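You operate a simulated robot arm through the tools that you are given. There is no shell and no other tool. Be economical: measure what you need, move in short steps, check, and stop when the job is done.

You are at the controls of a simulated robot arm. One attempt, no reset.

Task
Put things in order on the table top. At the end: the red pear is on the beige pine board; the yellow stopper stands where the red pear stood; the beige big cork stands where the yellow stopper stood; the yellow brass oil can is on the orange tray; whatever was shut is shut again. Leave all else as you found it, and nothing knocked over.

The check looks at the end state, three seconds after you hand in, the way a careful person would. Anything else that was tipped, shoved, dropped, spilled or broken makes it a failure. Lids that push on must go on centred and level and be pressed home; caps that screw on are set level and turned clockwise until they are tight.

Robot
A 7-joint arm with a two-finger parallel gripper, fixed in place. Base frame: the origin is at the foot of the arm, x ahead of it, y to its left, z up; the work surface is at about z = 0. Readings come in m, rad, newtons and seconds.
With the tool pointing down near the work surface it reaches from about 0.22 to 0.58 m from the base axis. Its first joint turns from -1.152 to 1.152 rad. Payload 2.5 kg.
The tool frame sits at the grasp point between the pads (the TCP): z along the fingers, y along the line on which they close. The tips reach 0.023 m beyond it. The gripper opens to 0.094 m. The fingers are 0.038 m wide and 0.01 m thick; the gripper's body (0.054 by 0.096 m) begins 0.039 m behind the TCP.
Orientation is that of the tool frame in the base frame, as a unit quaternion [x, y, z, w]. With the fingers straight down and closing along the base's y, the tool's x points along the base's -x, its y along +y and its z along -z.

Tools
- The arm moves only by the tool arm_command. Its argument "deltas" is a list of rows, each a list of 6 numbers: the shift along the base's x, y, z in m, then the turn, a rotation vector about the base's x, y, z in rad. In form: [[x, y, z, wx, wy, wz], ...]. A call has 1 to 10 rows; each row is the pose to reach, as a shift and turn from the pose commanded when the call began. "claw" is the closure in counts, from 0 (fully open) to 255 (shut), set as the call begins (left out, the last holds). A row lasts 0.2 s, in which the tool goes at most 0.05 m and 0.15 rad; a call with a longer step from one row to the next is refused whole, and so is a gripper value outside its range. A pose out of reach is approached as far as the arm can. The call stops where the force on the tool passes 40 N (or 10 N more than at its start, if that is more) or the arm is blocked; 0.2 s more then pass. Each finger travels about 0.108 m/s and halts on what it meets, pressing with about 37 N; the grip force reading is that of the motor and also rises with nothing between the fingers. The clock runs only during rows and for 0.2 s after the last one: add rows that repeat a pose to give the fingers time. It gives the time, the measured TCP pose, the force on the tool (base axes), the opening and the grip force at its end, in the units of the frame above (readings bear some noise).
- Cameras (640 x 400 px; columns grow to the right, rows downward): "scene" is fixed at [0.1019, -0.4044, 0.5612]; the picture's right is [0.83, -0.56, 0.00], its down [-0.29, -0.44, -0.85] and it looks along [0.47, 0.70, -0.53] (base axes); focal length 306 px, centre (320, 200). "wrist" rides on the gripper at [-0.039, 0, -0.044] in the tool frame; the picture's right is [0.00, -1.00, 0.00], its down [0.97, 0.00, -0.24] and it looks along [0.24, 0.00, 0.97] (tool axes); focal length 218 px, centre (320, 200).
- get_image(camera): a new picture of that camera. It takes no simulated time.
- probe_pixels(camera, pixels): for up to 12 pixels [column, row] of the newest picture of that camera ("zoom" is the newest enlarged one), the place [x, y, z] in the base frame of the surface seen there, good to about 0.002 m, but the place of the scene camera against the robot may be out by one fixed shift of up to 0.025 m in any direction. It takes no simulated time.
- enlarge(camera, box): a new picture of the part [left, top, right, bottom] of that camera's present view, enlarged. It takes no simulated time.
- sign_off(): hands the job in; it is judged then, once.

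Go step by step. Measure first, check grasps and placings, and put right what went wrong. The budget is 80 turns and 38 pictures, counting those below and the enlarged ones. Unless the task says otherwise, let go and move clear before handing in, and close with one line.

The tools are called after "Request:" as name(argument=value, ...) on one line, values as JSON. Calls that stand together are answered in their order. arm_command: Moves the arm, as the interface text tells. Its arguments: {"type":"object","properties":{"deltas":{"type":"array","items":{"type":"array","items":{"type":"number"}}},"claw":{"type":"number"}},"required":["deltas"]} The other tools are called the same way: get_image (camera) takes a picture; probe_pixels (camera, pixels) gives the place of the surface under pixels of a picture; enlarge (camera, box) takes an enlarged picture of a part of a camera's view; sign_off () hands the job in.

At the start:

```text
clock: 0.0
eef_pos: [0.4246, 0.089, 0.338]
ee_rot: [0.0, 1.0, 0.0, 0.0]
ft_force: [-0.6, 0.5, -0.1]
width: 0.0943
gripper_force: 0.1
```

scene: 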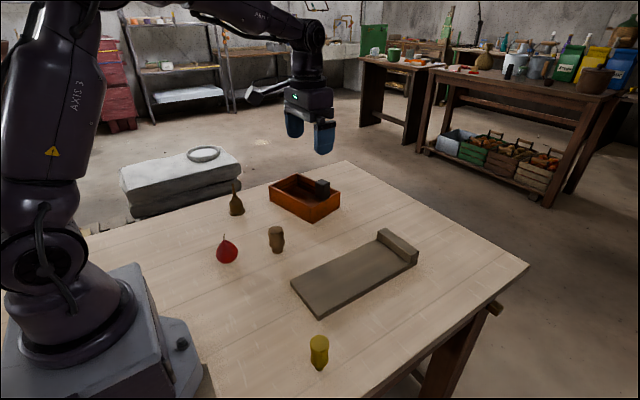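
wrist: 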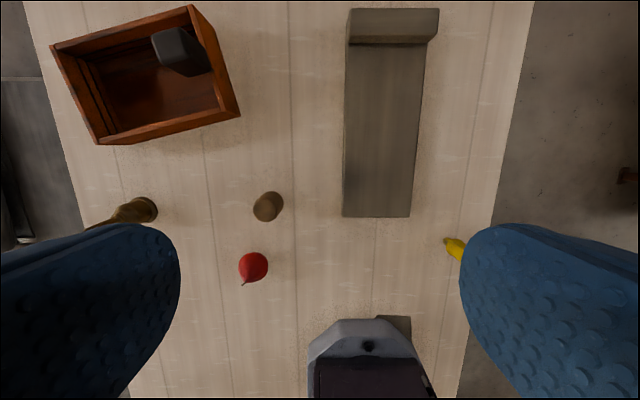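

The scene shows the pear near (227,250), cork (276,238), stopper (319,352), oil can (237,205), tray (305,195) and board (355,272). I'll take close-ups and probe them.

Request:
enlarge(camera="scene", box=[200, 160, 360, 270])

Request:
probe_pixels(camera="wrist", pixels=[[253, 265], [267, 205], [455, 248], [145, 208], [60, 50], [190, 10], [238, 112], [100, 140], [345, 215], [410, 215], [350, 45], [425, 45]])

Request:
probe_pixels(camera="scene", pixels=[[227, 243], [227, 258], [276, 229], [277, 245], [319, 341], [319, 360], [237, 208], [235, 190], [322, 184], [300, 205], [355, 272], [400, 240]])

```text
3.64 times, centred on (280, 215) of scene
```

zoom: 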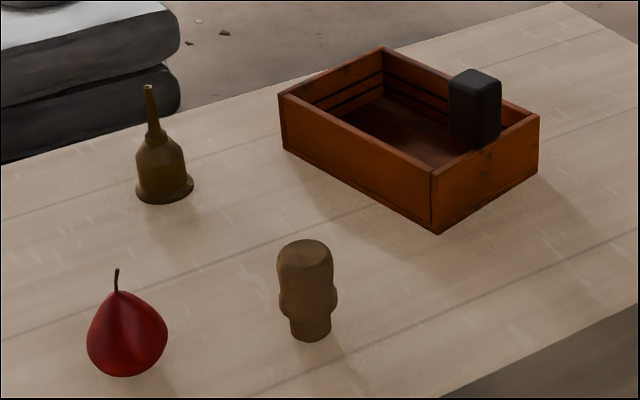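

```text
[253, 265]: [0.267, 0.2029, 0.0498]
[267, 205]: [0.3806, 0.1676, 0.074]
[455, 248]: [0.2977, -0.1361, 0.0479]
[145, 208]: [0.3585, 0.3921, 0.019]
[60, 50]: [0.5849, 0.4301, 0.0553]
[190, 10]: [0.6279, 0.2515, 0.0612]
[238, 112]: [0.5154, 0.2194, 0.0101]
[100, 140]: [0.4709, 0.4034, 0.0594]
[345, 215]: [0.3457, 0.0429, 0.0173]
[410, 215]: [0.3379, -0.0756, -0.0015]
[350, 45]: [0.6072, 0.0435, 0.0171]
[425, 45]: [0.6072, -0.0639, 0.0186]
```

```text
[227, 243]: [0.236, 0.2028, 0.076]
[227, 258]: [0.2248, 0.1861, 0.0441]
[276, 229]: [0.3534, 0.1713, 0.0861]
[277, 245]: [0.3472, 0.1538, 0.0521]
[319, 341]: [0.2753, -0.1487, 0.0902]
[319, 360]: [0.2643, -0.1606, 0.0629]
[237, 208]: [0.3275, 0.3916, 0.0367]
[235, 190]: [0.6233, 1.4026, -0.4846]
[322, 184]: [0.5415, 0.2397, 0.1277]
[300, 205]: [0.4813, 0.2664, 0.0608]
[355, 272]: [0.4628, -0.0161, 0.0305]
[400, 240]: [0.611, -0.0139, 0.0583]
```

The wrist camera puts the pear near (0.26,0.20) and the cork near (0.38,0.165). I'll move above the pear for a closer look.

Request:
arm_command(deltas=[[-0.034, 0.027, -0.02, 0, 0, 0], [-0.067, 0.055, -0.04, 0, 0, 0], [-0.1, 0.083, -0.06, 0, 0, 0], [-0.135, 0.11, -0.08, 0, 0, 0], [-0.135, 0.11, -0.08, 0, 0, 0]], claw=0)

Request:
get_image(camera="wrist")

```text
clock: 1.2
eef_pos: [0.2895, 0.1961, 0.2557]
ee_rot: [0.0, 1.0, 0.0, 0.001]
ft_force: [1.0, 0.4, 0.1]
width: 0.0942
gripper_force: 0.0
```

```text
34 pictures are left
```

wrist: 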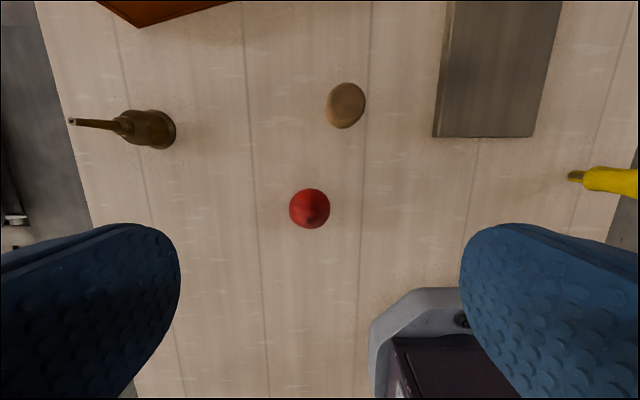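

The pear is at (310,208), cork (346,105), can (150,128). I'll probe their edges.

Request:
probe_pixels(camera="wrist", pixels=[[310, 208], [291, 208], [329, 208], [310, 190], [310, 226], [346, 97], [334, 100], [358, 100], [345, 85], [345, 125], [150, 128], [172, 130]])

Request:
enlarge(camera="wrist", box=[260, 70, 400, 240])

```text
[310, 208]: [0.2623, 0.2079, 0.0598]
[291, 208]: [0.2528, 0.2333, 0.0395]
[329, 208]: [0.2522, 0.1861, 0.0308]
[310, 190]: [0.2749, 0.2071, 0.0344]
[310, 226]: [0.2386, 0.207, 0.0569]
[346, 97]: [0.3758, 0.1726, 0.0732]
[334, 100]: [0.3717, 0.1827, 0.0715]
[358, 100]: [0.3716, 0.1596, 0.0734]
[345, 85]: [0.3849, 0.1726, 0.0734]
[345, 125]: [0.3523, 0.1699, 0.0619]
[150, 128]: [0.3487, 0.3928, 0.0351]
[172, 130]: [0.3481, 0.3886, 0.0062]
```

```text
2.35 times, centred on (330, 155) of wrist
```

zoom: 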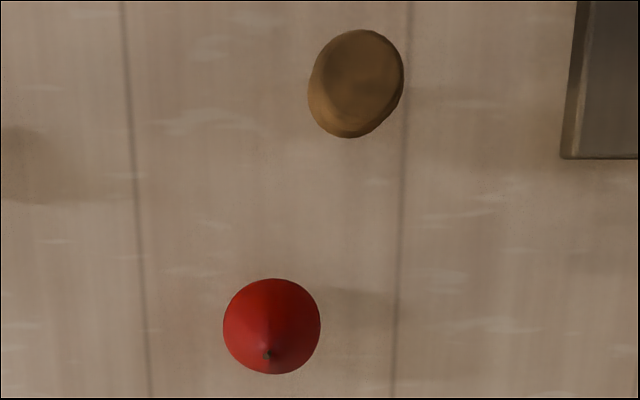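

The pear axis is near (0.252,0.209), with a diameter of about 0.05. I need the stem height, because the palm sits only 0.039 above the TCP.

Request:
probe_pixels(camera="zoom", pixels=[[267, 355], [267, 352], [269, 357], [267, 345], [225, 325], [319, 325], [272, 280], [268, 373], [355, 32], [350, 136], [310, 90], [402, 75]])

Request:
enlarge(camera="scene", box=[205, 225, 245, 270])

```text
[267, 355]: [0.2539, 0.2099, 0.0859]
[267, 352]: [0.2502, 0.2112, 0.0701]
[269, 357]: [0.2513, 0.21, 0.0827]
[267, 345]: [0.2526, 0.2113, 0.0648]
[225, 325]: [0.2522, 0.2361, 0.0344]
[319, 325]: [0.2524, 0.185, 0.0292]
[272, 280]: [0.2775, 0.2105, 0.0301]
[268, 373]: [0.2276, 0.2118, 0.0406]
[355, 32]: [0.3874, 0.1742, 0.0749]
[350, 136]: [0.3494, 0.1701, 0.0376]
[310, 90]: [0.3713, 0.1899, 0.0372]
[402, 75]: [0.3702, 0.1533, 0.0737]
```

```text
8.89 times, centred on (225, 248) of scene
```

zoom: 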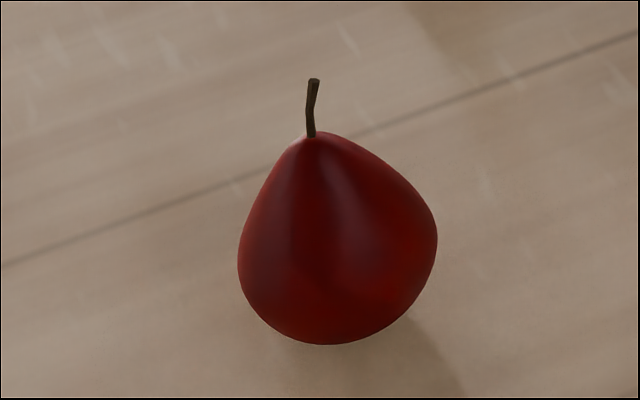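

The pear axis is (0.252,0.2105), width about 0.051, widest at z≈0.031, stem top 0.087. So I'll grip at a TCP z of about 0.050, and go to hover above first.

Request:
arm_command(deltas=[[-0.012, 0.005, -0.04, 0, 0, 0], [-0.025, 0.01, -0.08, 0, 0, 0], [-0.0375, 0.0125, -0.12, 0, 0, 0], [-0.0375, 0.0125, -0.12, 0, 0, 0], [-0.0375, 0.0125, -0.12, 0, 0, 0]], claw=0)

```text
clock: 2.4
eef_pos: [0.2538, 0.2134, 0.1361]
ee_rot: [-0.001, 1.0, 0.0, 0.0]
ft_force: [0.6, -0.4, 0.0]
width: 0.0944
gripper_force: 0.0
```

I'm hovering over the pear and the commanded pose agrees within noise. I'll descend and close.

Request:
arm_command(deltas=[[0, -0.001, -0.03, 0, 0, 0], [0, -0.001, -0.055, 0, 0, 0], [0, -0.001, -0.075, 0, 0, 0], [0, -0.001, -0.088, 0, 0, 0], [0, -0.001, -0.088, 0, 0, 0]])

Request:
get_image(camera="wrist")

```text
clock: 3.6
eef_pos: [0.2543, 0.21, 0.049]
ee_rot: [0.0, 1.0, 0.0, 0.001]
ft_force: [-0.6, 0.6, -0.1]
width: 0.0939
gripper_force: 0.0
```

```text
31 pictures are left
```

wrist: 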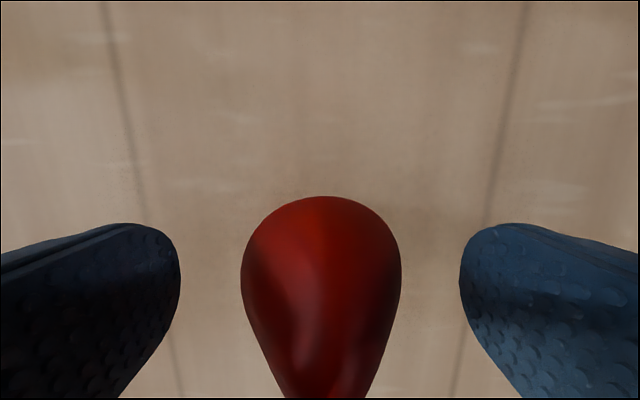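

The pear is centred between the fingers with no contact force. Closing.

Request:
arm_command(deltas=[[0, 0, -0.001, 0, 0, 0], [0, 0, -0.001, 0, 0, 0], [0, 0, -0.001, 0, 0, 0], [0, 0, -0.001, 0, 0, 0]], claw=255)

Request:
arm_command(deltas=[[0, 0, 0.01, 0, 0, 0], [0, 0, 0.03, 0, 0, 0], [0, 0, 0.05, 0, 0, 0], [0, 0, 0.05, 0, 0, 0]])

Request:
get_image(camera="scene")

```text
clock: 4.6
eef_pos: [0.2523, 0.21, 0.0491]
ee_rot: [0.0, 1.0, 0.0, 0.001]
ft_force: [1.0, -1.5, 5.0]
width: 0.0525
gripper_force: 37.5
```

```text
clock: 5.6
eef_pos: [0.2524, 0.2105, 0.0995]
ee_rot: [-0.001, 1.0, 0.0, 0.0]
ft_force: [0.6, 0.0, -0.8]
width: 0.0525
gripper_force: 37.0
```

```text
30 pictures are left
```

scene: 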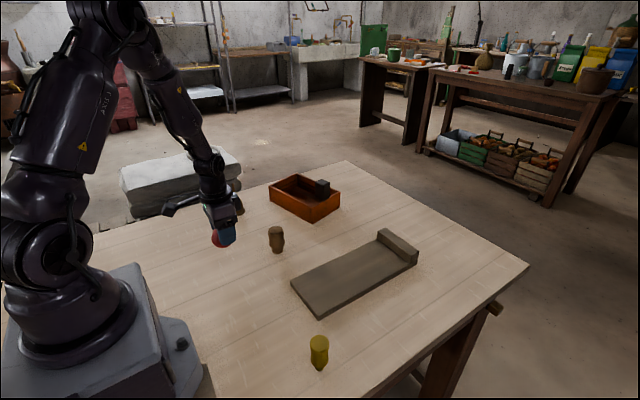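

The pear is held (width 0.0525). I'll carry it high over the middle of the board.

Request:
arm_command(deltas=[[0, 0, 0.04, 0, 0, 0], [0.01, -0.01, 0.08, 0, 0, 0], [0.04, -0.045, 0.08, 0, 0, 0], [0.07, -0.08, 0.08, 0, 0, 0], [0.1, -0.115, 0.08, 0, 0, 0], [0.13, -0.15, 0.08, 0, 0, 0], [0.16, -0.187, 0.08, 0, 0, 0], [0.188, -0.2225, 0.08, 0, 0, 0], [0.188, -0.2225, 0.08, 0, 0, 0]])

Request:
get_image(camera="wrist")

```text
clock: 7.6
eef_pos: [0.4417, -0.0123, 0.1782]
ee_rot: [-0.001, 1.0, 0.0, 0.001]
ft_force: [-0.1, -1.3, -0.6]
width: 0.0521
gripper_force: 36.8
```

```text
29 pictures are left
```

wrist: 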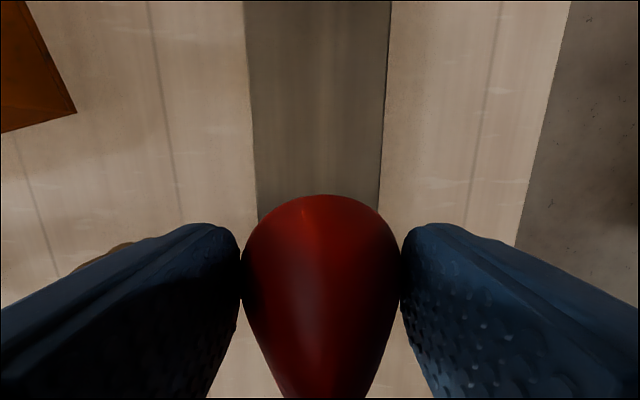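

The pear is centred over the board. I'll check the board's surface height and edges.

Request:
probe_pixels(camera="wrist", pixels=[[275, 150], [320, 150], [365, 150], [256, 120], [382, 120], [320, 40], [320, 185], [200, 100]])

Request:
arm_command(deltas=[[0, 0, -0.04, 0, 0, 0], [0, 0, -0.075, 0, 0, 0], [0, 0, -0.095, 0, 0, 0], [0, 0, -0.095, 0, 0, 0]])

```text
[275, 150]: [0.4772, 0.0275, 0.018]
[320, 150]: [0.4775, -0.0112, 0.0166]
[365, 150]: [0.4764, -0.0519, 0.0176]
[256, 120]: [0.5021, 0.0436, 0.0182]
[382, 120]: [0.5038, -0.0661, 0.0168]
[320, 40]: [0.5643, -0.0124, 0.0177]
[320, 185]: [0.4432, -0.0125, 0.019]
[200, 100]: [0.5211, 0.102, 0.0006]
```

```text
clock: 8.6
eef_pos: [0.439, -0.0109, 0.0831]
ee_rot: [-0.001, 1.0, 0.0, 0.001]
ft_force: [-0.5, -0.8, -0.9]
width: 0.0522
gripper_force: 37.7
```

The board top is at 0.0175, so contact should come at a TCP z of about 0.067. Lowering in small steps.

Request:
arm_command(deltas=[[0, 0, -0.008, 0, 0, 0], [0, 0, -0.013, 0, 0, 0], [0, 0, -0.016, 0, 0, 0], [0, 0, -0.017, 0, 0, 0]])

```text
clock: 9.6
eef_pos: [0.4387, -0.0124, 0.067]
ee_rot: [-0.001, 1.0, 0.0, 0.001]
ft_force: [0.1, 0.5, -0.7]
width: 0.0519
gripper_force: 37.1
```

Request:
arm_command(deltas=[[0, 0, -0.0007, 0, 0, 0], [0, 0, -0.0014, 0, 0, 0]])

```text
clock: 10.2
eef_pos: [0.4403, -0.0113, 0.0664]
ee_rot: [0.0, 1.0, 0.001, 0.0]
ft_force: [-2.6, -0.3, 4.5]
width: 0.0522
gripper_force: 36.6
```

An upward force of 4.5 N shows the pear is touching the board. I'll release it, then rise straight up.

Request:
arm_command(deltas=[[0, 0, 0, 0, 0, 0], [0, 0, 0, 0, 0, 0], [0, 0, 0, 0, 0, 0]], claw=20)

Request:
arm_command(deltas=[[0, 0, 0.015, 0, 0, 0], [0, 0, 0.05, 0, 0, 0], [0, 0, 0.1, 0, 0, 0], [0, 0, 0.15, 0, 0, 0], [0, 0, 0.15, 0, 0, 0]])

Request:
get_image(camera="scene")

```text
clock: 11.0
eef_pos: [0.4398, -0.012, 0.0656]
ee_rot: [0.001, 1.0, 0.0, 0.001]
ft_force: [-0.4, 0.0, -0.4]
width: 0.0868
gripper_force: 0.1
```

```text
clock: 12.2
eef_pos: [0.4378, -0.0123, 0.2137]
ee_rot: [0.0, 1.0, 0.001, 0.0]
ft_force: [-0.2, -0.2, -0.7]
width: 0.0865
gripper_force: 0.0
```

```text
28 pictures are left
```

scene: 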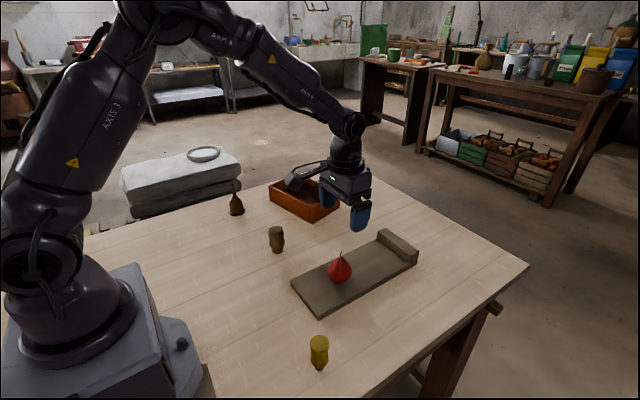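

The pear stands upright on the board. Next I'll look at the stopper from above.

Request:
arm_command(deltas=[[-0.025, -0.03, 0.01, 0, 0, 0], [-0.05, -0.06, 0.02, 0, 0, 0], [-0.075, -0.09, 0.02, 0, 0, 0], [-0.1, -0.118, 0.02, 0, 0, 0], [-0.12, -0.14, 0.02, 0, 0, 0], [-0.12, -0.14, 0.02, 0, 0, 0]], claw=0)

Request:
get_image(camera="wrist")

Request:
enlarge(camera="scene", box=[290, 325, 350, 380])

```text
clock: 13.6
eef_pos: [0.3183, -0.1499, 0.2386]
ee_rot: [-0.001, 1.0, 0.0, 0.0]
ft_force: [-0.2, -0.7, 0.2]
width: 0.0941
gripper_force: 0.1
```

```text
27 pictures are left
```

wrist: 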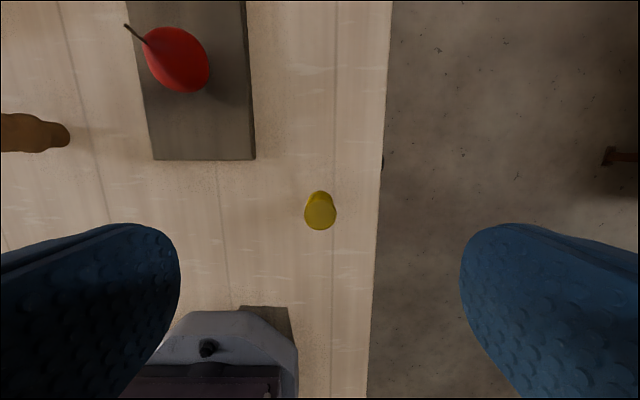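

```text
7.27 times, centred on (320, 352) of scene
```

zoom: 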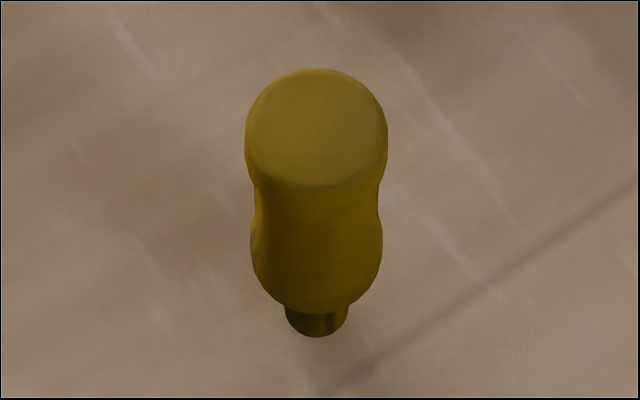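

The stopper sits at (320,210) in the wrist view. I'll enlarge and probe it.

Request:
enlarge(camera="wrist", box=[290, 180, 350, 240])

Request:
probe_pixels(camera="wrist", pixels=[[320, 212], [308, 212], [333, 212], [320, 198], [320, 227], [320, 193], [310, 200], [240, 155], [160, 40]])

```text
6.67 times, centred on (320, 210) of wrist
```

zoom: 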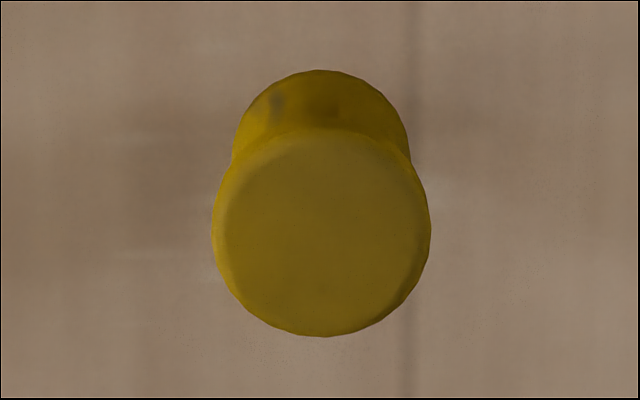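

```text
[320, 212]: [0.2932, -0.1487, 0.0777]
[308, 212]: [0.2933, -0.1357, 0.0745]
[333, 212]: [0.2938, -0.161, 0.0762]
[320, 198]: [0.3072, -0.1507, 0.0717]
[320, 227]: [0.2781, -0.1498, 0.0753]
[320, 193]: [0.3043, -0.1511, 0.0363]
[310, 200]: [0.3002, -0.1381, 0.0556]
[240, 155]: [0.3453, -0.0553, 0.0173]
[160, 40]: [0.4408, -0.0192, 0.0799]
```

The stopper's axis is (0.2905,-0.1497), head diameter about 0.031, top at 0.078. I'll descend in two stages.

Request:
arm_command(deltas=[[-0.01, 0.001, -0.04, 0, 0, 0], [-0.02, 0.0015, -0.08, 0, 0, 0], [-0.0296, 0.0022, -0.115, 0, 0, 0], [-0.0296, 0.0022, -0.15, 0, 0, 0], [-0.0296, 0.0022, -0.18, 0, 0, 0], [-0.0296, 0.0022, -0.19, 0, 0, 0], [-0.0296, 0.0022, -0.19, 0, 0, 0]], claw=0)

Request:
get_image(camera="wrist")

```text
clock: 15.2
eef_pos: [0.2919, -0.1494, 0.0472]
ee_rot: [-0.001, 1.0, 0.0, 0.001]
ft_force: [0.4, -0.4, -0.2]
width: 0.0937
gripper_force: 0.1
```

```text
24 pictures are left
```

wrist: 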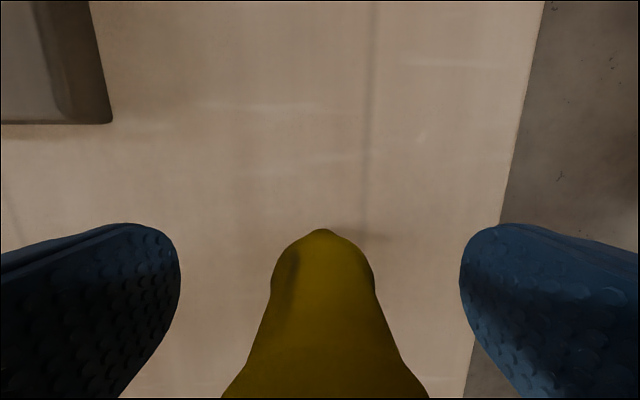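

The stopper is centred. Closing, then a small lift.

Request:
arm_command(deltas=[[0, 0, 0, 0, 0, 0], [0, 0, 0, 0, 0, 0], [0, 0, 0, 0, 0, 0], [0, 0, 0, 0, 0, 0]], claw=255)

Request:
arm_command(deltas=[[0, 0, 0.01, 0, 0, 0], [0, 0, 0.04, 0, 0, 0], [0, 0, 0.08, 0, 0, 0], [0, 0, 0.12, 0, 0, 0], [0, 0, 0.14, 0, 0, 0], [0, 0, 0.14, 0, 0, 0]])

Request:
get_image(camera="scene")

```text
clock: 16.2
eef_pos: [0.2934, -0.1483, 0.0474]
ee_rot: [0.0, 1.0, 0.0, 0.0]
ft_force: [-0.2, 0.0, -0.5]
width: 0.0306
gripper_force: 37.5
```

```text
clock: 17.6
eef_pos: [0.291, -0.1498, 0.1874]
ee_rot: [0.0, 1.0, 0.0, 0.0]
ft_force: [0.1, -0.9, -0.9]
width: 0.0303
gripper_force: 37.0
```

```text
23 pictures are left
```

scene: 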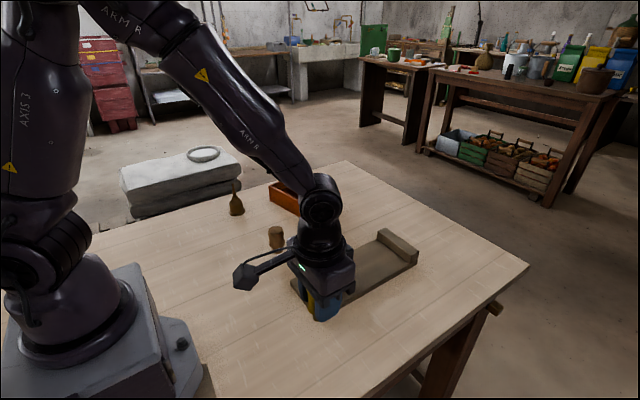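

The stopper is held. I'll carry it at a safe height to the pear's old place (0.252,0.2105).

Request:
arm_command(deltas=[[-0.004, 0.04, 0, 0, 0, 0], [-0.008, 0.08, 0, 0, 0, 0], [-0.012, 0.12, 0, 0, 0, 0], [-0.016, 0.16, 0, 0, 0, 0], [-0.02, 0.2, 0, 0, 0, 0], [-0.025, 0.24, 0, 0, 0, 0], [-0.03, 0.28, 0, 0, 0, 0], [-0.035, 0.32, 0, 0, 0, 0], [-0.0385, 0.3603, 0, 0, 0, 0], [-0.0385, 0.3603, 0, 0, 0, 0]])

Request:
arm_command(deltas=[[0, 0, -0.04, 0, 0, 0], [0, 0, -0.08, 0, 0, 0], [0, 0, -0.115, 0, 0, 0], [0, 0, -0.13, 0, 0, 0], [0, 0, -0.136, 0, 0, 0], [0, 0, -0.136, 0, 0, 0]])

```text
clock: 19.8
eef_pos: [0.2504, 0.2065, 0.1875]
ee_rot: [0.0, 1.0, 0.0, 0.0]
ft_force: [-0.1, -0.3, 0.2]
width: 0.0306
gripper_force: 37.2
```

```text
clock: 21.2
eef_pos: [0.2502, 0.2101, 0.049]
ee_rot: [-0.001, 1.0, 0.0, 0.0]
ft_force: [0.1, 0.6, -0.2]
width: 0.0307
gripper_force: 36.6
```

I'm about 4 mm above the table. I'll lower gently to contact.

Request:
arm_command(deltas=[[0, 0, -0.002, 0, 0, 0], [0, 0, -0.003, 0, 0, 0], [0, 0, -0.0038, 0, 0, 0], [0, 0, -0.0044, 0, 0, 0]])

```text
clock: 22.2
eef_pos: [0.2521, 0.2094, 0.0467]
ee_rot: [0.0, 1.0, 0.001, 0.001]
ft_force: [-2.2, -7.7, 29.6]
width: 0.0304
gripper_force: 36.5
```

That is firm contact (about 30 N). I'll ease up slightly before releasing.

Request:
arm_command(deltas=[[0, 0, 0.0006, 0, 0, 0], [0, 0, 0.0012, 0, 0, 0]])

```text
clock: 22.8
eef_pos: [0.251, 0.2097, 0.047]
ee_rot: [0.0, 1.0, 0.0, -0.001]
ft_force: [-0.1, 0.2, -0.2]
width: 0.0305
gripper_force: 36.6
```

Request:
arm_command(deltas=[[0, 0, -0.0006, 0, 0, 0], [0, 0, -0.0006, 0, 0, 0]])

Request:
arm_command(deltas=[[0, 0, 0, 0, 0, 0], [0, 0, 0, 0, 0, 0], [0, 0, 0, 0, 0, 0]], claw=0)

Request:
arm_command(deltas=[[0, 0, 0.02, 0, 0, 0], [0.005, 0, 0.06, 0, 0, 0], [0.02, -0.01, 0.1, 0, 0, 0], [0.05, -0.02, 0.14, 0, 0, 0], [0.08, -0.03, 0.17, 0, 0, 0], [0.08, -0.03, 0.17, 0, 0, 0]])

Request:
get_image(camera="wrist")

```text
clock: 23.4
eef_pos: [0.2504, 0.2104, 0.0469]
ee_rot: [-0.001, 1.0, 0.0, 0.0]
ft_force: [1.0, 1.1, -0.3]
width: 0.0305
gripper_force: 37.1
```

```text
clock: 24.2
eef_pos: [0.2513, 0.2116, 0.0466]
ee_rot: [0.0, 1.0, 0.0, 0.0]
ft_force: [-0.5, 0.3, -0.6]
width: 0.0939
gripper_force: 0.1
```

```text
refused: row 4 steps farther than a row can; nothing moved
```

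```text
22 pictures are left
```

wrist: 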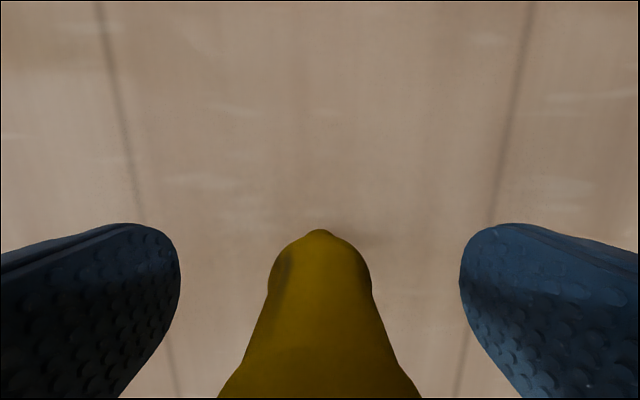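

The stopper is standing, centred between the open fingers. I'll rise and move to look down on the cork.

Request:
arm_command(deltas=[[0, 0, 0.02, 0, 0, 0], [0, 0, 0.06, 0, 0, 0], [0.01, -0.005, 0.1, 0, 0, 0], [0.04, -0.01, 0.13, 0, 0, 0], [0.07, -0.02, 0.16, 0, 0, 0], [0.1, -0.03, 0.19, 0, 0, 0], [0.12, -0.035, 0.2, 0, 0, 0], [0.12, -0.035, 0.2, 0, 0, 0]])

Request:
get_image(camera="wrist")

```text
clock: 26.0
eef_pos: [0.3717, 0.1762, 0.2464]
ee_rot: [-0.001, 1.0, -0.001, 0.0]
ft_force: [-0.4, -0.5, 0.3]
width: 0.0944
gripper_force: 0.0
```

```text
21 pictures are left
```

wrist: 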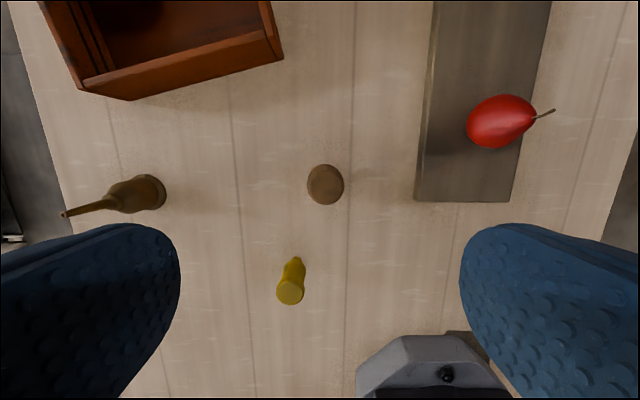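

Request:
enlarge(camera="wrist", box=[265, 150, 385, 225])

Request:
probe_pixels(camera="wrist", pixels=[[325, 183], [312, 183], [339, 183], [325, 168], [325, 200], [307, 184], [344, 184], [290, 292], [281, 292], [300, 292], [290, 284], [290, 302]])

```text
5.33 times, centred on (325, 188) of wrist
```

zoom: 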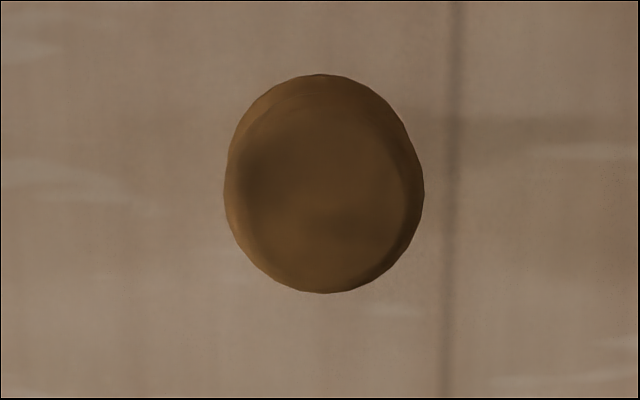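

```text
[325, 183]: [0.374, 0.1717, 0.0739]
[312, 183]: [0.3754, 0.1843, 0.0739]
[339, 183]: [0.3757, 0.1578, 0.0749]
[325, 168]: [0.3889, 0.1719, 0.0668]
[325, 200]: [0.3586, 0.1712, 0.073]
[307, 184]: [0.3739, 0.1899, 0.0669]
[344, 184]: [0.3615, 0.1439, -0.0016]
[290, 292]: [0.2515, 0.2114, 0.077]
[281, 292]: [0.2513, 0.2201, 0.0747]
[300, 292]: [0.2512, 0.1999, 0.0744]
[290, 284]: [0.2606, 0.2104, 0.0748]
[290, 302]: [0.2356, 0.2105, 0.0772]
```

The cork's axis is (0.370,0.171), head about 0.036, top at 0.074. The stopper stands at (0.251,0.2105) as wanted. Descending on the cork.

Request:
arm_command(deltas=[[-0.002, -0.0045, -0.045, 0, 0, 0], [-0.002, -0.0045, -0.09, 0, 0, 0], [-0.002, -0.0045, -0.13, 0, 0, 0], [-0.002, -0.0045, -0.165, 0, 0, 0], [-0.002, -0.0045, -0.19, 0, 0, 0], [-0.002, -0.0045, -0.201, 0, 0, 0], [-0.002, -0.0045, -0.201, 0, 0, 0]])

Request:
get_image(camera="wrist")

```text
clock: 27.6
eef_pos: [0.369, 0.1711, 0.0456]
ee_rot: [0.0, 1.0, 0.001, 0.0]
ft_force: [-0.4, -0.3, -0.1]
width: 0.0939
gripper_force: 0.1
```

```text
19 pictures are left
```

wrist: 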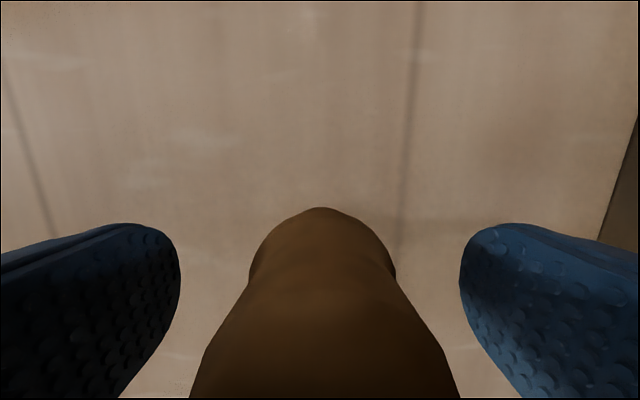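

The cork is centred. Closing and lifting.

Request:
arm_command(deltas=[[0, 0, 0, 0, 0, 0], [0, 0, 0, 0, 0, 0], [0, 0, 0, 0, 0, 0], [0, 0, 0, 0, 0, 0]], claw=255)

Request:
arm_command(deltas=[[0, 0, 0.01, 0, 0, 0], [0, 0, 0.04, 0, 0, 0], [0, 0, 0.08, 0, 0, 0], [0, 0, 0.12, 0, 0, 0], [0, 0, 0.16, 0, 0, 0], [0, 0, 0.16, 0, 0, 0]])

Request:
get_image(camera="scene")

```text
clock: 28.6
eef_pos: [0.3707, 0.1704, 0.0461]
ee_rot: [0.0, 1.0, -0.001, 0.001]
ft_force: [0.1, 0.5, -1.7]
width: 0.0383
gripper_force: 36.5
```

```text
clock: 30.0
eef_pos: [0.3668, 0.1696, 0.2044]
ee_rot: [0.0, 1.0, 0.0, 0.0]
ft_force: [0.6, -0.7, -1.3]
width: 0.0381
gripper_force: 36.7
```

```text
18 pictures are left
```

scene: 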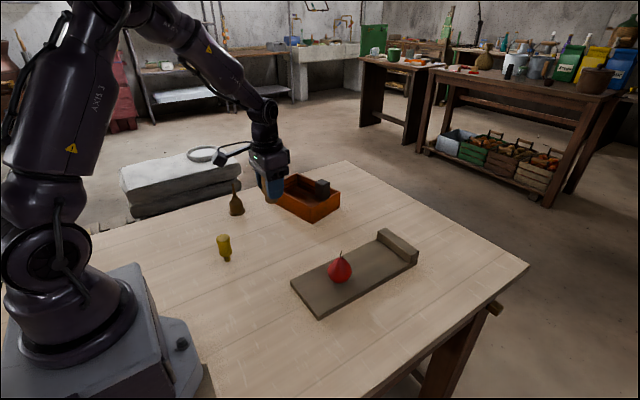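

The cork is held and the stopper stands properly. Carrying the cork to (0.2905,-0.1497).

Request:
arm_command(deltas=[[-0.01, -0.04, 0, 0, 0, 0], [-0.02, -0.08, 0, 0, 0, 0], [-0.03, -0.12, 0, 0, 0, 0], [-0.04, -0.16, 0, 0, 0, 0], [-0.05, -0.2, 0, 0, 0, 0], [-0.06, -0.24, 0, 0, 0, 0], [-0.07, -0.28, 0, 0, 0, 0], [-0.0795, -0.3207, 0, 0, 0, 0], [-0.0795, -0.3207, 0, 0, 0, 0]])

Request:
arm_command(deltas=[[0, 0, -0.045, 0, 0, 0], [0, 0, -0.09, 0, 0, 0], [0, 0, -0.125, 0, 0, 0], [0, 0, -0.145, 0, 0, 0], [0, 0, -0.156, 0, 0, 0], [0, 0, -0.156, 0, 0, 0]])

Request:
arm_command(deltas=[[0, 0, -0.002, 0, 0, 0], [0, 0, -0.003, 0, 0, 0], [0, 0, -0.0035, 0, 0, 0]])

```text
clock: 32.0
eef_pos: [0.2888, -0.1487, 0.2041]
ee_rot: [-0.001, 1.0, 0.0, -0.001]
ft_force: [0.1, -0.3, 0.2]
width: 0.0381
gripper_force: 37.1
```

```text
clock: 33.4
eef_pos: [0.2881, -0.151, 0.0488]
ee_rot: [-0.001, 1.0, 0.0, 0.0]
ft_force: [-0.1, 0.3, -0.4]
width: 0.0383
gripper_force: 36.9
```

```text
clock: 34.2
eef_pos: [0.2886, -0.152, 0.0464]
ee_rot: [0.0, 1.0, 0.0, 0.001]
ft_force: [-0.2, -0.3, 0.1]
width: 0.0383
gripper_force: 37.2
```

It's about 0.5 mm above the table. Lowering that last bit, then releasing.

Request:
arm_command(deltas=[[0, 0, -0.0005, 0, 0, 0], [0, 0, -0.0005, 0, 0, 0]])

Request:
arm_command(deltas=[[0, 0, 0, 0, 0, 0], [0, 0, 0, 0, 0, 0], [0, 0, 0, 0, 0, 0]], claw=0)

Request:
arm_command(deltas=[[0, 0, 0.02, 0, 0, 0], [0, 0, 0.06, 0, 0, 0], [0, 0, 0.1, 0, 0, 0], [0, 0, 0.145, 0, 0, 0], [0.015, 0.015, 0.185, 0, 0, 0], [0.03, 0, 0.22, 0, 0, 0], [0.03, 0, 0.22, 0, 0, 0]])

Request:
get_image(camera="wrist")

```text
clock: 34.8
eef_pos: [0.2894, -0.1497, 0.0456]
ee_rot: [0.001, 1.0, 0.0, 0.0]
ft_force: [-2.0, 0.9, 7.5]
width: 0.0383
gripper_force: 37.2
```

```text
clock: 35.6
eef_pos: [0.2883, -0.15, 0.0447]
ee_rot: [-0.002, 1.0, -0.001, 0.0]
ft_force: [-0.3, -0.7, -0.3]
width: 0.0938
gripper_force: 0.0
```

```text
clock: 37.2
eef_pos: [0.319, -0.1485, 0.2655]
ee_rot: [0.001, 1.0, 0.001, 0.001]
ft_force: [0.3, -0.3, -0.5]
width: 0.0942
gripper_force: 0.1
```

```text
17 pictures are left
```

wrist: 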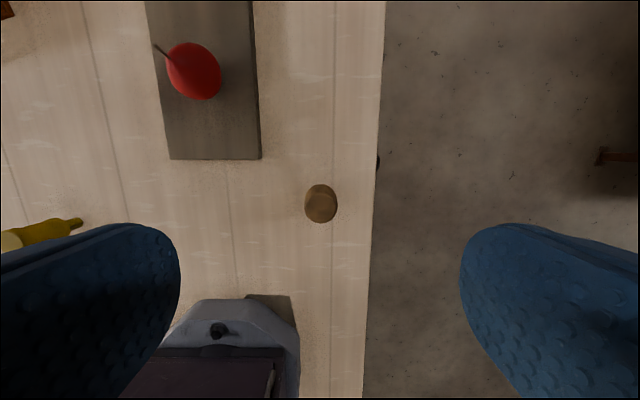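

Cork placed. I'll verify its position and go look at the oil can and tray from above.

Request:
probe_pixels(camera="wrist", pixels=[[320, 207], [305, 207], [336, 207], [320, 192], [320, 221], [194, 70]])

Request:
arm_command(deltas=[[0.01, 0.045, 0.01, 0, 0, 0], [0.02, 0.09, 0.02, 0, 0, 0], [0.03, 0.135, 0.03, 0, 0, 0], [0.04, 0.18, 0.04, 0, 0, 0], [0.05, 0.225, 0.05, 0, 0, 0], [0.06, 0.27, 0.055, 0, 0, 0], [0.07, 0.315, 0.055, 0, 0, 0], [0.08, 0.36, 0.055, 0, 0, 0], [0.09, 0.405, 0.055, 0, 0, 0], [0.1, 0.43, 0.055, 0, 0, 0]])

Request:
get_image(camera="wrist")

```text
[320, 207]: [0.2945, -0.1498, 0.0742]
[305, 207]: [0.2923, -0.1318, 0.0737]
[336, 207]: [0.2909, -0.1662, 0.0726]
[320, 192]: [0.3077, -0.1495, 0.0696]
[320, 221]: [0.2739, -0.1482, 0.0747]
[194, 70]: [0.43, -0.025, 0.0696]
```

```text
clock: 39.4
eef_pos: [0.4198, 0.2814, 0.3214]
ee_rot: [0.0, 1.0, 0.001, 0.002]
ft_force: [0.2, -0.5, -0.7]
width: 0.0938
gripper_force: 0.0
```

```text
16 pictures are left
```

wrist: 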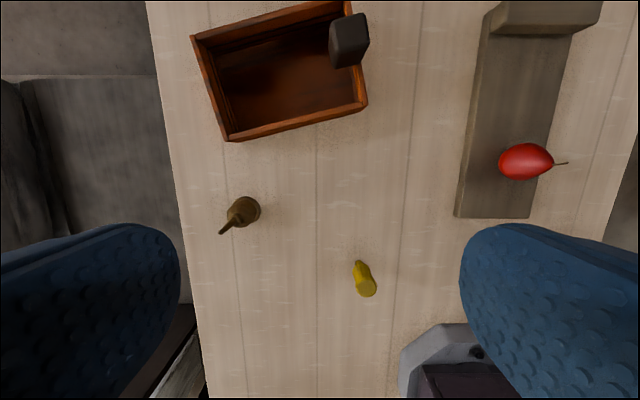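

The can is at (240,213) and the tray spans (195,40)–(365,135), with the block at (349,40). I'll enlarge and probe both.

Request:
enlarge(camera="wrist", box=[200, 180, 290, 240])

Request:
probe_pixels(camera="zoom", pixels=[[145, 365], [160, 340], [200, 290], [240, 240], [280, 210], [330, 180], [330, 140], [380, 200], [420, 220], [240, 170], [240, 130], [400, 130]])

Request:
probe_pixels(camera="wrist", pixels=[[195, 40], [230, 137], [364, 104], [344, 5], [240, 122], [350, 95], [280, 80], [320, 90], [345, 30], [352, 60], [240, 90], [366, 45]])

Request:
enlarge(camera="scene", box=[217, 175, 257, 220])

```text
6.67 times, centred on (245, 210) of wrist
```

zoom: 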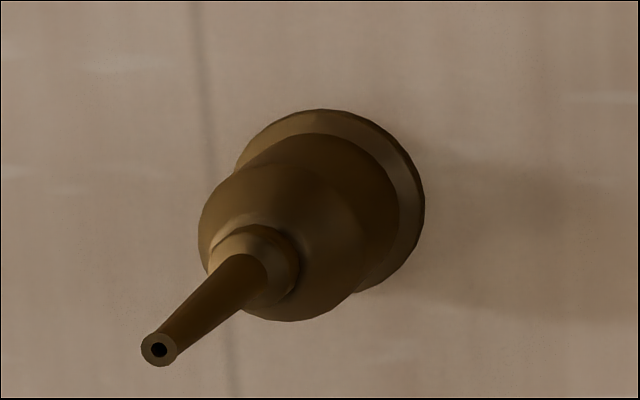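

```text
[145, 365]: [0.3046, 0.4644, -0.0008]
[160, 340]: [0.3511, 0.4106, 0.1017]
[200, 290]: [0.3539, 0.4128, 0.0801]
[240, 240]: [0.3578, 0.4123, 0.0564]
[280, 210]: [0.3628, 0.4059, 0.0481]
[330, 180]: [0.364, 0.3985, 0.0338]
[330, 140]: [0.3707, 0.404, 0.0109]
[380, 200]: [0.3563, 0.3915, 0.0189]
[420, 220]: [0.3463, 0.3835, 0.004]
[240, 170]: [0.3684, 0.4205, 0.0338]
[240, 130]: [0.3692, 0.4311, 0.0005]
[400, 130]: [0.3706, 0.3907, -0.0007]
```

```text
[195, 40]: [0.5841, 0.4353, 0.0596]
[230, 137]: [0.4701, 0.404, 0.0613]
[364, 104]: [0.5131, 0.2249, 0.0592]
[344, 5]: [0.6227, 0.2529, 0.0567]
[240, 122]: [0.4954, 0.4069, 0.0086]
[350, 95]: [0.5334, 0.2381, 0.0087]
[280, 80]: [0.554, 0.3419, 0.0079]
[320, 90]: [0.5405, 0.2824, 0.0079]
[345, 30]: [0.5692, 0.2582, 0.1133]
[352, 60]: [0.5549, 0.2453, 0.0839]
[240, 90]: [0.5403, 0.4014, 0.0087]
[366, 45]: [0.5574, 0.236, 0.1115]
```

```text
8.89 times, centred on (237, 198) of scene
```

zoom: 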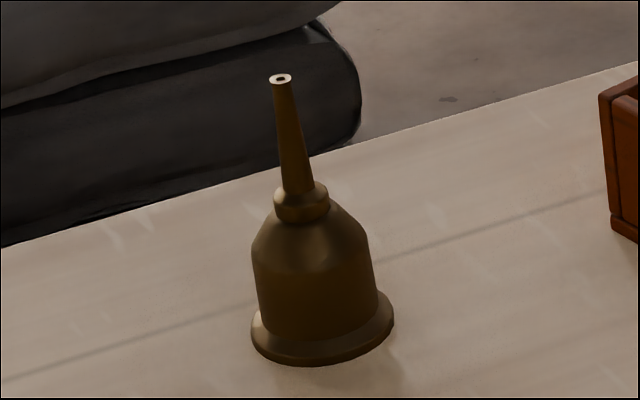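

The can's axis is (0.351,0.4105): flange ∅≈0.053, collar ∅≈0.019 at z 0.048–0.057, spout tip at 0.104. The tray floor is at 0.008 and the rim at 0.060, at a radius of about 0.62. So I need an outward tilt to reach it, and I'll test that high above the tray. First the yaw.

Request:
arm_command(deltas=[[0, 0, 0, 0, 0, 0.14], [0, 0, 0, 0, 0, 0.28], [0, 0, 0, 0, 0, 0.42], [0, 0, 0, 0, 0, 0.5], [0, 0, 0, 0, 0, 0.5]], claw=0)

Request:
arm_command(deltas=[[0, 0, 0, 0.067, -0.123, 0], [0, 0, 0, 0.134, -0.246, 0], [0, 0, 0, 0.2014, -0.3686, 0], [0, 0, 0, 0.2014, -0.3686, 0]])

Request:
arm_command(deltas=[[0.04, 0.01, -0.01, 0, 0, 0], [0.08, 0.02, -0.03, 0, 0, 0], [0.1195, 0.0327, -0.05, 0, 0, 0], [0.1195, 0.0327, -0.08, 0, 0, 0], [0.1195, 0.0327, -0.12, 0, 0, 0], [0.1195, 0.0327, -0.12, 0, 0, 0]])

Request:
get_image(camera="wrist")

```text
clock: 40.6
eef_pos: [0.4201, 0.2805, 0.3201]
ee_rot: [-0.249, 0.968, 0.0, 0.0]
ft_force: [-0.1, -0.2, -0.2]
width: 0.094
gripper_force: 0.0
```

```text
clock: 41.6
eef_pos: [0.4192, 0.2805, 0.3205]
ee_rot: [-0.243, 0.947, 0.052, 0.204]
ft_force: [0.2, 0.8, 1.2]
width: 0.0939
gripper_force: 0.2
```

```text
clock: 43.0
eef_pos: [0.5391, 0.3112, 0.2006]
ee_rot: [-0.242, 0.948, 0.051, 0.202]
ft_force: [-0.1, -0.3, 0.8]
width: 0.0941
gripper_force: 0.1
```

```text
13 pictures are left
```

wrist: 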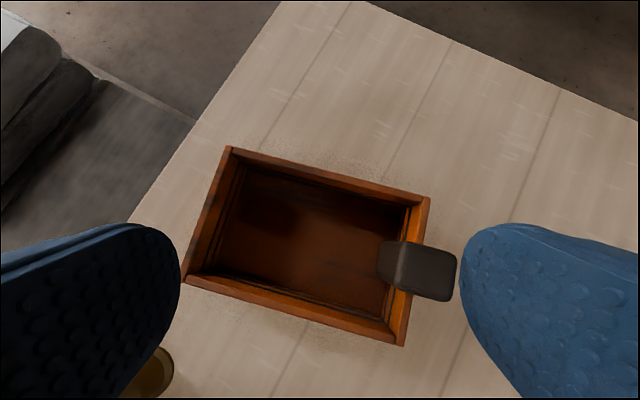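

The tilted pose reaches the tray area. I'll probe the block and inner walls, and test the reach lower down with the fingers narrowed.

Request:
probe_pixels(camera="wrist", pixels=[[405, 245], [400, 285], [452, 252], [450, 298], [382, 245], [382, 280], [230, 270], [385, 318], [240, 175], [405, 210], [300, 290], [310, 230]])

Request:
arm_command(deltas=[[-0.002, 0.01, 0, 0, 0, 0], [-0.0044, 0.0194, 0, 0, 0, 0], [-0.0044, 0.0194, -0.02, 0, 0, 0], [-0.0044, 0.0194, -0.05, 0, 0, 0], [-0.0044, 0.0194, -0.08, 0, 0, 0], [-0.0044, 0.0194, -0.1, 0, 0, 0], [-0.0044, 0.0194, -0.1, 0, 0, 0]], claw=215)

```text
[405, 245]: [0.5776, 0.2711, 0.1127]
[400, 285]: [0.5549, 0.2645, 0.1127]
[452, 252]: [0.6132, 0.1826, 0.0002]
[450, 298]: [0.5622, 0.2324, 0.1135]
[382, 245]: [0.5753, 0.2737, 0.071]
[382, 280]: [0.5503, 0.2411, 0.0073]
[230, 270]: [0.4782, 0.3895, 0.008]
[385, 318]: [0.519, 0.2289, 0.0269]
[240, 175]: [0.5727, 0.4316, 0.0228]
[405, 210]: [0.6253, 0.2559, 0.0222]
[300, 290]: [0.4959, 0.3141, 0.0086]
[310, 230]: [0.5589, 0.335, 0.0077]
```

```text
clock: 44.6
eef_pos: [0.5334, 0.3308, 0.0998]
ee_rot: [-0.243, 0.947, 0.052, 0.202]
ft_force: [-0.1, -0.3, -0.8]
width: 0.0148
gripper_force: 0.0
```

The reach works down to z 0.10 at the tray. I'll go up and over to the can, keeping this tilt.

Request:
arm_command(deltas=[[0, 0, 0.045, 0, 0, 0], [0, 0, 0.09, 0, 0, 0], [-0.04, 0.017, 0.1, 0, 0, 0], [-0.08, 0.034, 0.1, 0, 0, 0], [-0.12, 0.051, 0.1, 0, 0, 0], [-0.16, 0.068, 0.1, 0, 0, 0], [-0.1846, 0.0781, 0.1, 0, 0, 0], [-0.1846, 0.0781, 0.07, 0, 0, 0], [-0.1846, 0.0781, 0.07, 0, 0, 0]], claw=0)

Request:
get_image(camera="wrist")

```text
clock: 46.6
eef_pos: [0.3507, 0.4095, 0.1718]
ee_rot: [-0.242, 0.948, 0.052, 0.202]
ft_force: [-0.4, -0.1, 0.3]
width: 0.094
gripper_force: 0.1
```

```text
12 pictures are left
```

wrist: 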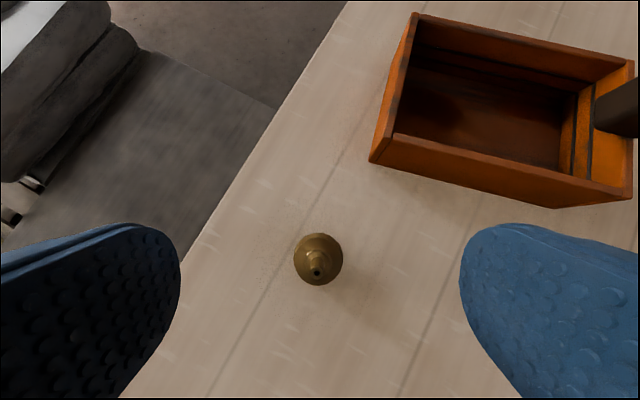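

The can is nearly centred at (318,260). I'll get a precise reading of the tip, collar and flange.

Request:
enlarge(camera="wrist", box=[280, 225, 360, 295])

Request:
probe_pixels(camera="wrist", pixels=[[314, 269], [321, 269], [317, 277], [317, 263], [312, 255], [322, 255], [296, 258], [341, 258], [318, 235], [318, 284], [317, 267]])

```text
5.71 times, centred on (320, 260) of wrist
```

zoom: 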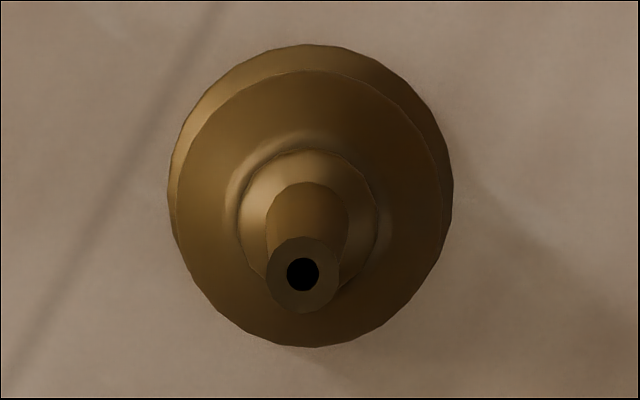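

```text
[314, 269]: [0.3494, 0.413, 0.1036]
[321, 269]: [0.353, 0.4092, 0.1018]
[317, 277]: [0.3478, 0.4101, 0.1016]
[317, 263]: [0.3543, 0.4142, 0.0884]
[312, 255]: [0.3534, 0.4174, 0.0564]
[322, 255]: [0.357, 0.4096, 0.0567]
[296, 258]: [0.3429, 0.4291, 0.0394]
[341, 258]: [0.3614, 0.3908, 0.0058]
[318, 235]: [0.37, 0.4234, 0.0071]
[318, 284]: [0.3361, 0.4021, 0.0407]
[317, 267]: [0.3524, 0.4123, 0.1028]
```

The tip is at (0.3505,0.4115,0.104), which confirms the axis. I'll descend to z 0.074 and check the clearance.

Request:
arm_command(deltas=[[-0.0005, 0.001, -0.03, 0, 0, 0], [-0.0005, 0.001, -0.055, 0, 0, 0], [-0.0005, 0.001, -0.075, 0, 0, 0], [-0.0005, 0.001, -0.088, 0, 0, 0], [-0.0005, 0.001, -0.0958, 0, 0, 0], [-0.0005, 0.001, -0.0958, 0, 0, 0]])

Request:
arm_command(deltas=[[0, 0, 0, 0, 0, 0], [0, 0, 0, 0, 0, 0], [0, 0, 0, 0, 0, 0], [0, 0, 0, 0, 0, 0]], claw=190)

Request:
get_image(camera="wrist")

```text
clock: 48.0
eef_pos: [0.3501, 0.4108, 0.0757]
ee_rot: [-0.242, 0.948, 0.051, 0.201]
ft_force: [-0.4, 0.6, 0.2]
width: 0.0942
gripper_force: 0.1
```

```text
clock: 49.0
eef_pos: [0.3487, 0.4097, 0.0742]
ee_rot: [-0.242, 0.948, 0.051, 0.202]
ft_force: [-0.2, 0.2, -0.2]
width: 0.0379
gripper_force: 36.9
```

```text
10 pictures are left
```

wrist: 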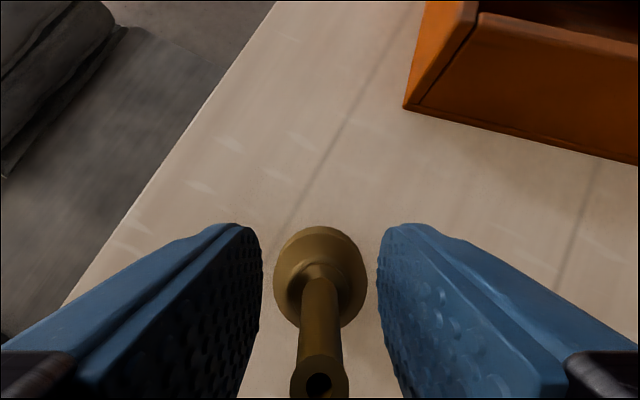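

The fingers stopped at 0.038, so they met the can's shoulder rather than the collar. I'll open, go 7 mm lower for a better bite (the spout still clears the palm), and grip again.

Request:
arm_command(deltas=[[0, 0, 0, 0, 0, 0], [0, 0, 0, 0, 0, 0], [0, 0, -0.003, 0, 0, 0], [0, 0, -0.007, 0, 0, 0], [0, 0, -0.007, 0, 0, 0]], claw=80)

Request:
arm_command(deltas=[[0, 0, 0, 0, 0, 0], [0, 0, 0, 0, 0, 0], [0, 0, 0, 0, 0, 0]], claw=255)

Request:
get_image(camera="wrist")

```text
clock: 50.2
eef_pos: [0.3498, 0.4108, 0.0684]
ee_rot: [-0.242, 0.948, 0.052, 0.202]
ft_force: [-0.2, 0.3, -0.7]
width: 0.0644
gripper_force: 0.1
```

```text
clock: 51.0
eef_pos: [0.3502, 0.4096, 0.0662]
ee_rot: [-0.243, 0.947, 0.052, 0.202]
ft_force: [0.3, 0.5, 0.9]
width: 0.038
gripper_force: 36.9
```

```text
9 pictures are left
```

wrist: 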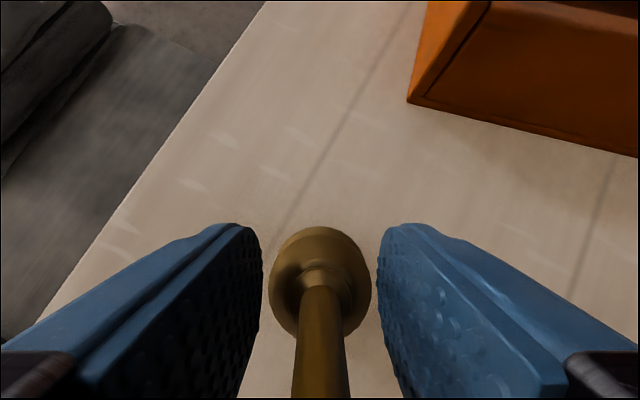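

The width is the same (0.038) with full grip force, so the side is straight there. Test lift.

Request:
arm_command(deltas=[[0, 0, 0.01, 0, 0, 0], [0, 0, 0.03, 0, 0, 0], [0, 0, 0.07, 0, 0, 0], [0, 0, 0.11, 0, 0, 0], [0, 0, 0.13, 0, 0, 0], [0, 0, 0.13, 0, 0, 0]])

Request:
get_image(camera="scene")

```text
clock: 52.4
eef_pos: [0.348, 0.4102, 0.1949]
ee_rot: [-0.242, 0.947, 0.052, 0.203]
ft_force: [-0.3, -0.1, -1.0]
width: 0.0378
gripper_force: 37.5
```

```text
8 pictures are left
```

scene: 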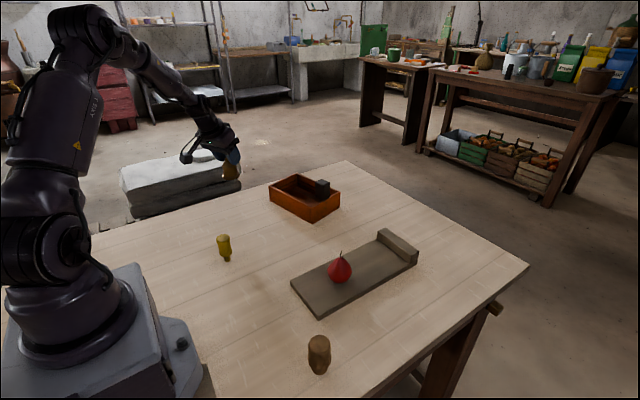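

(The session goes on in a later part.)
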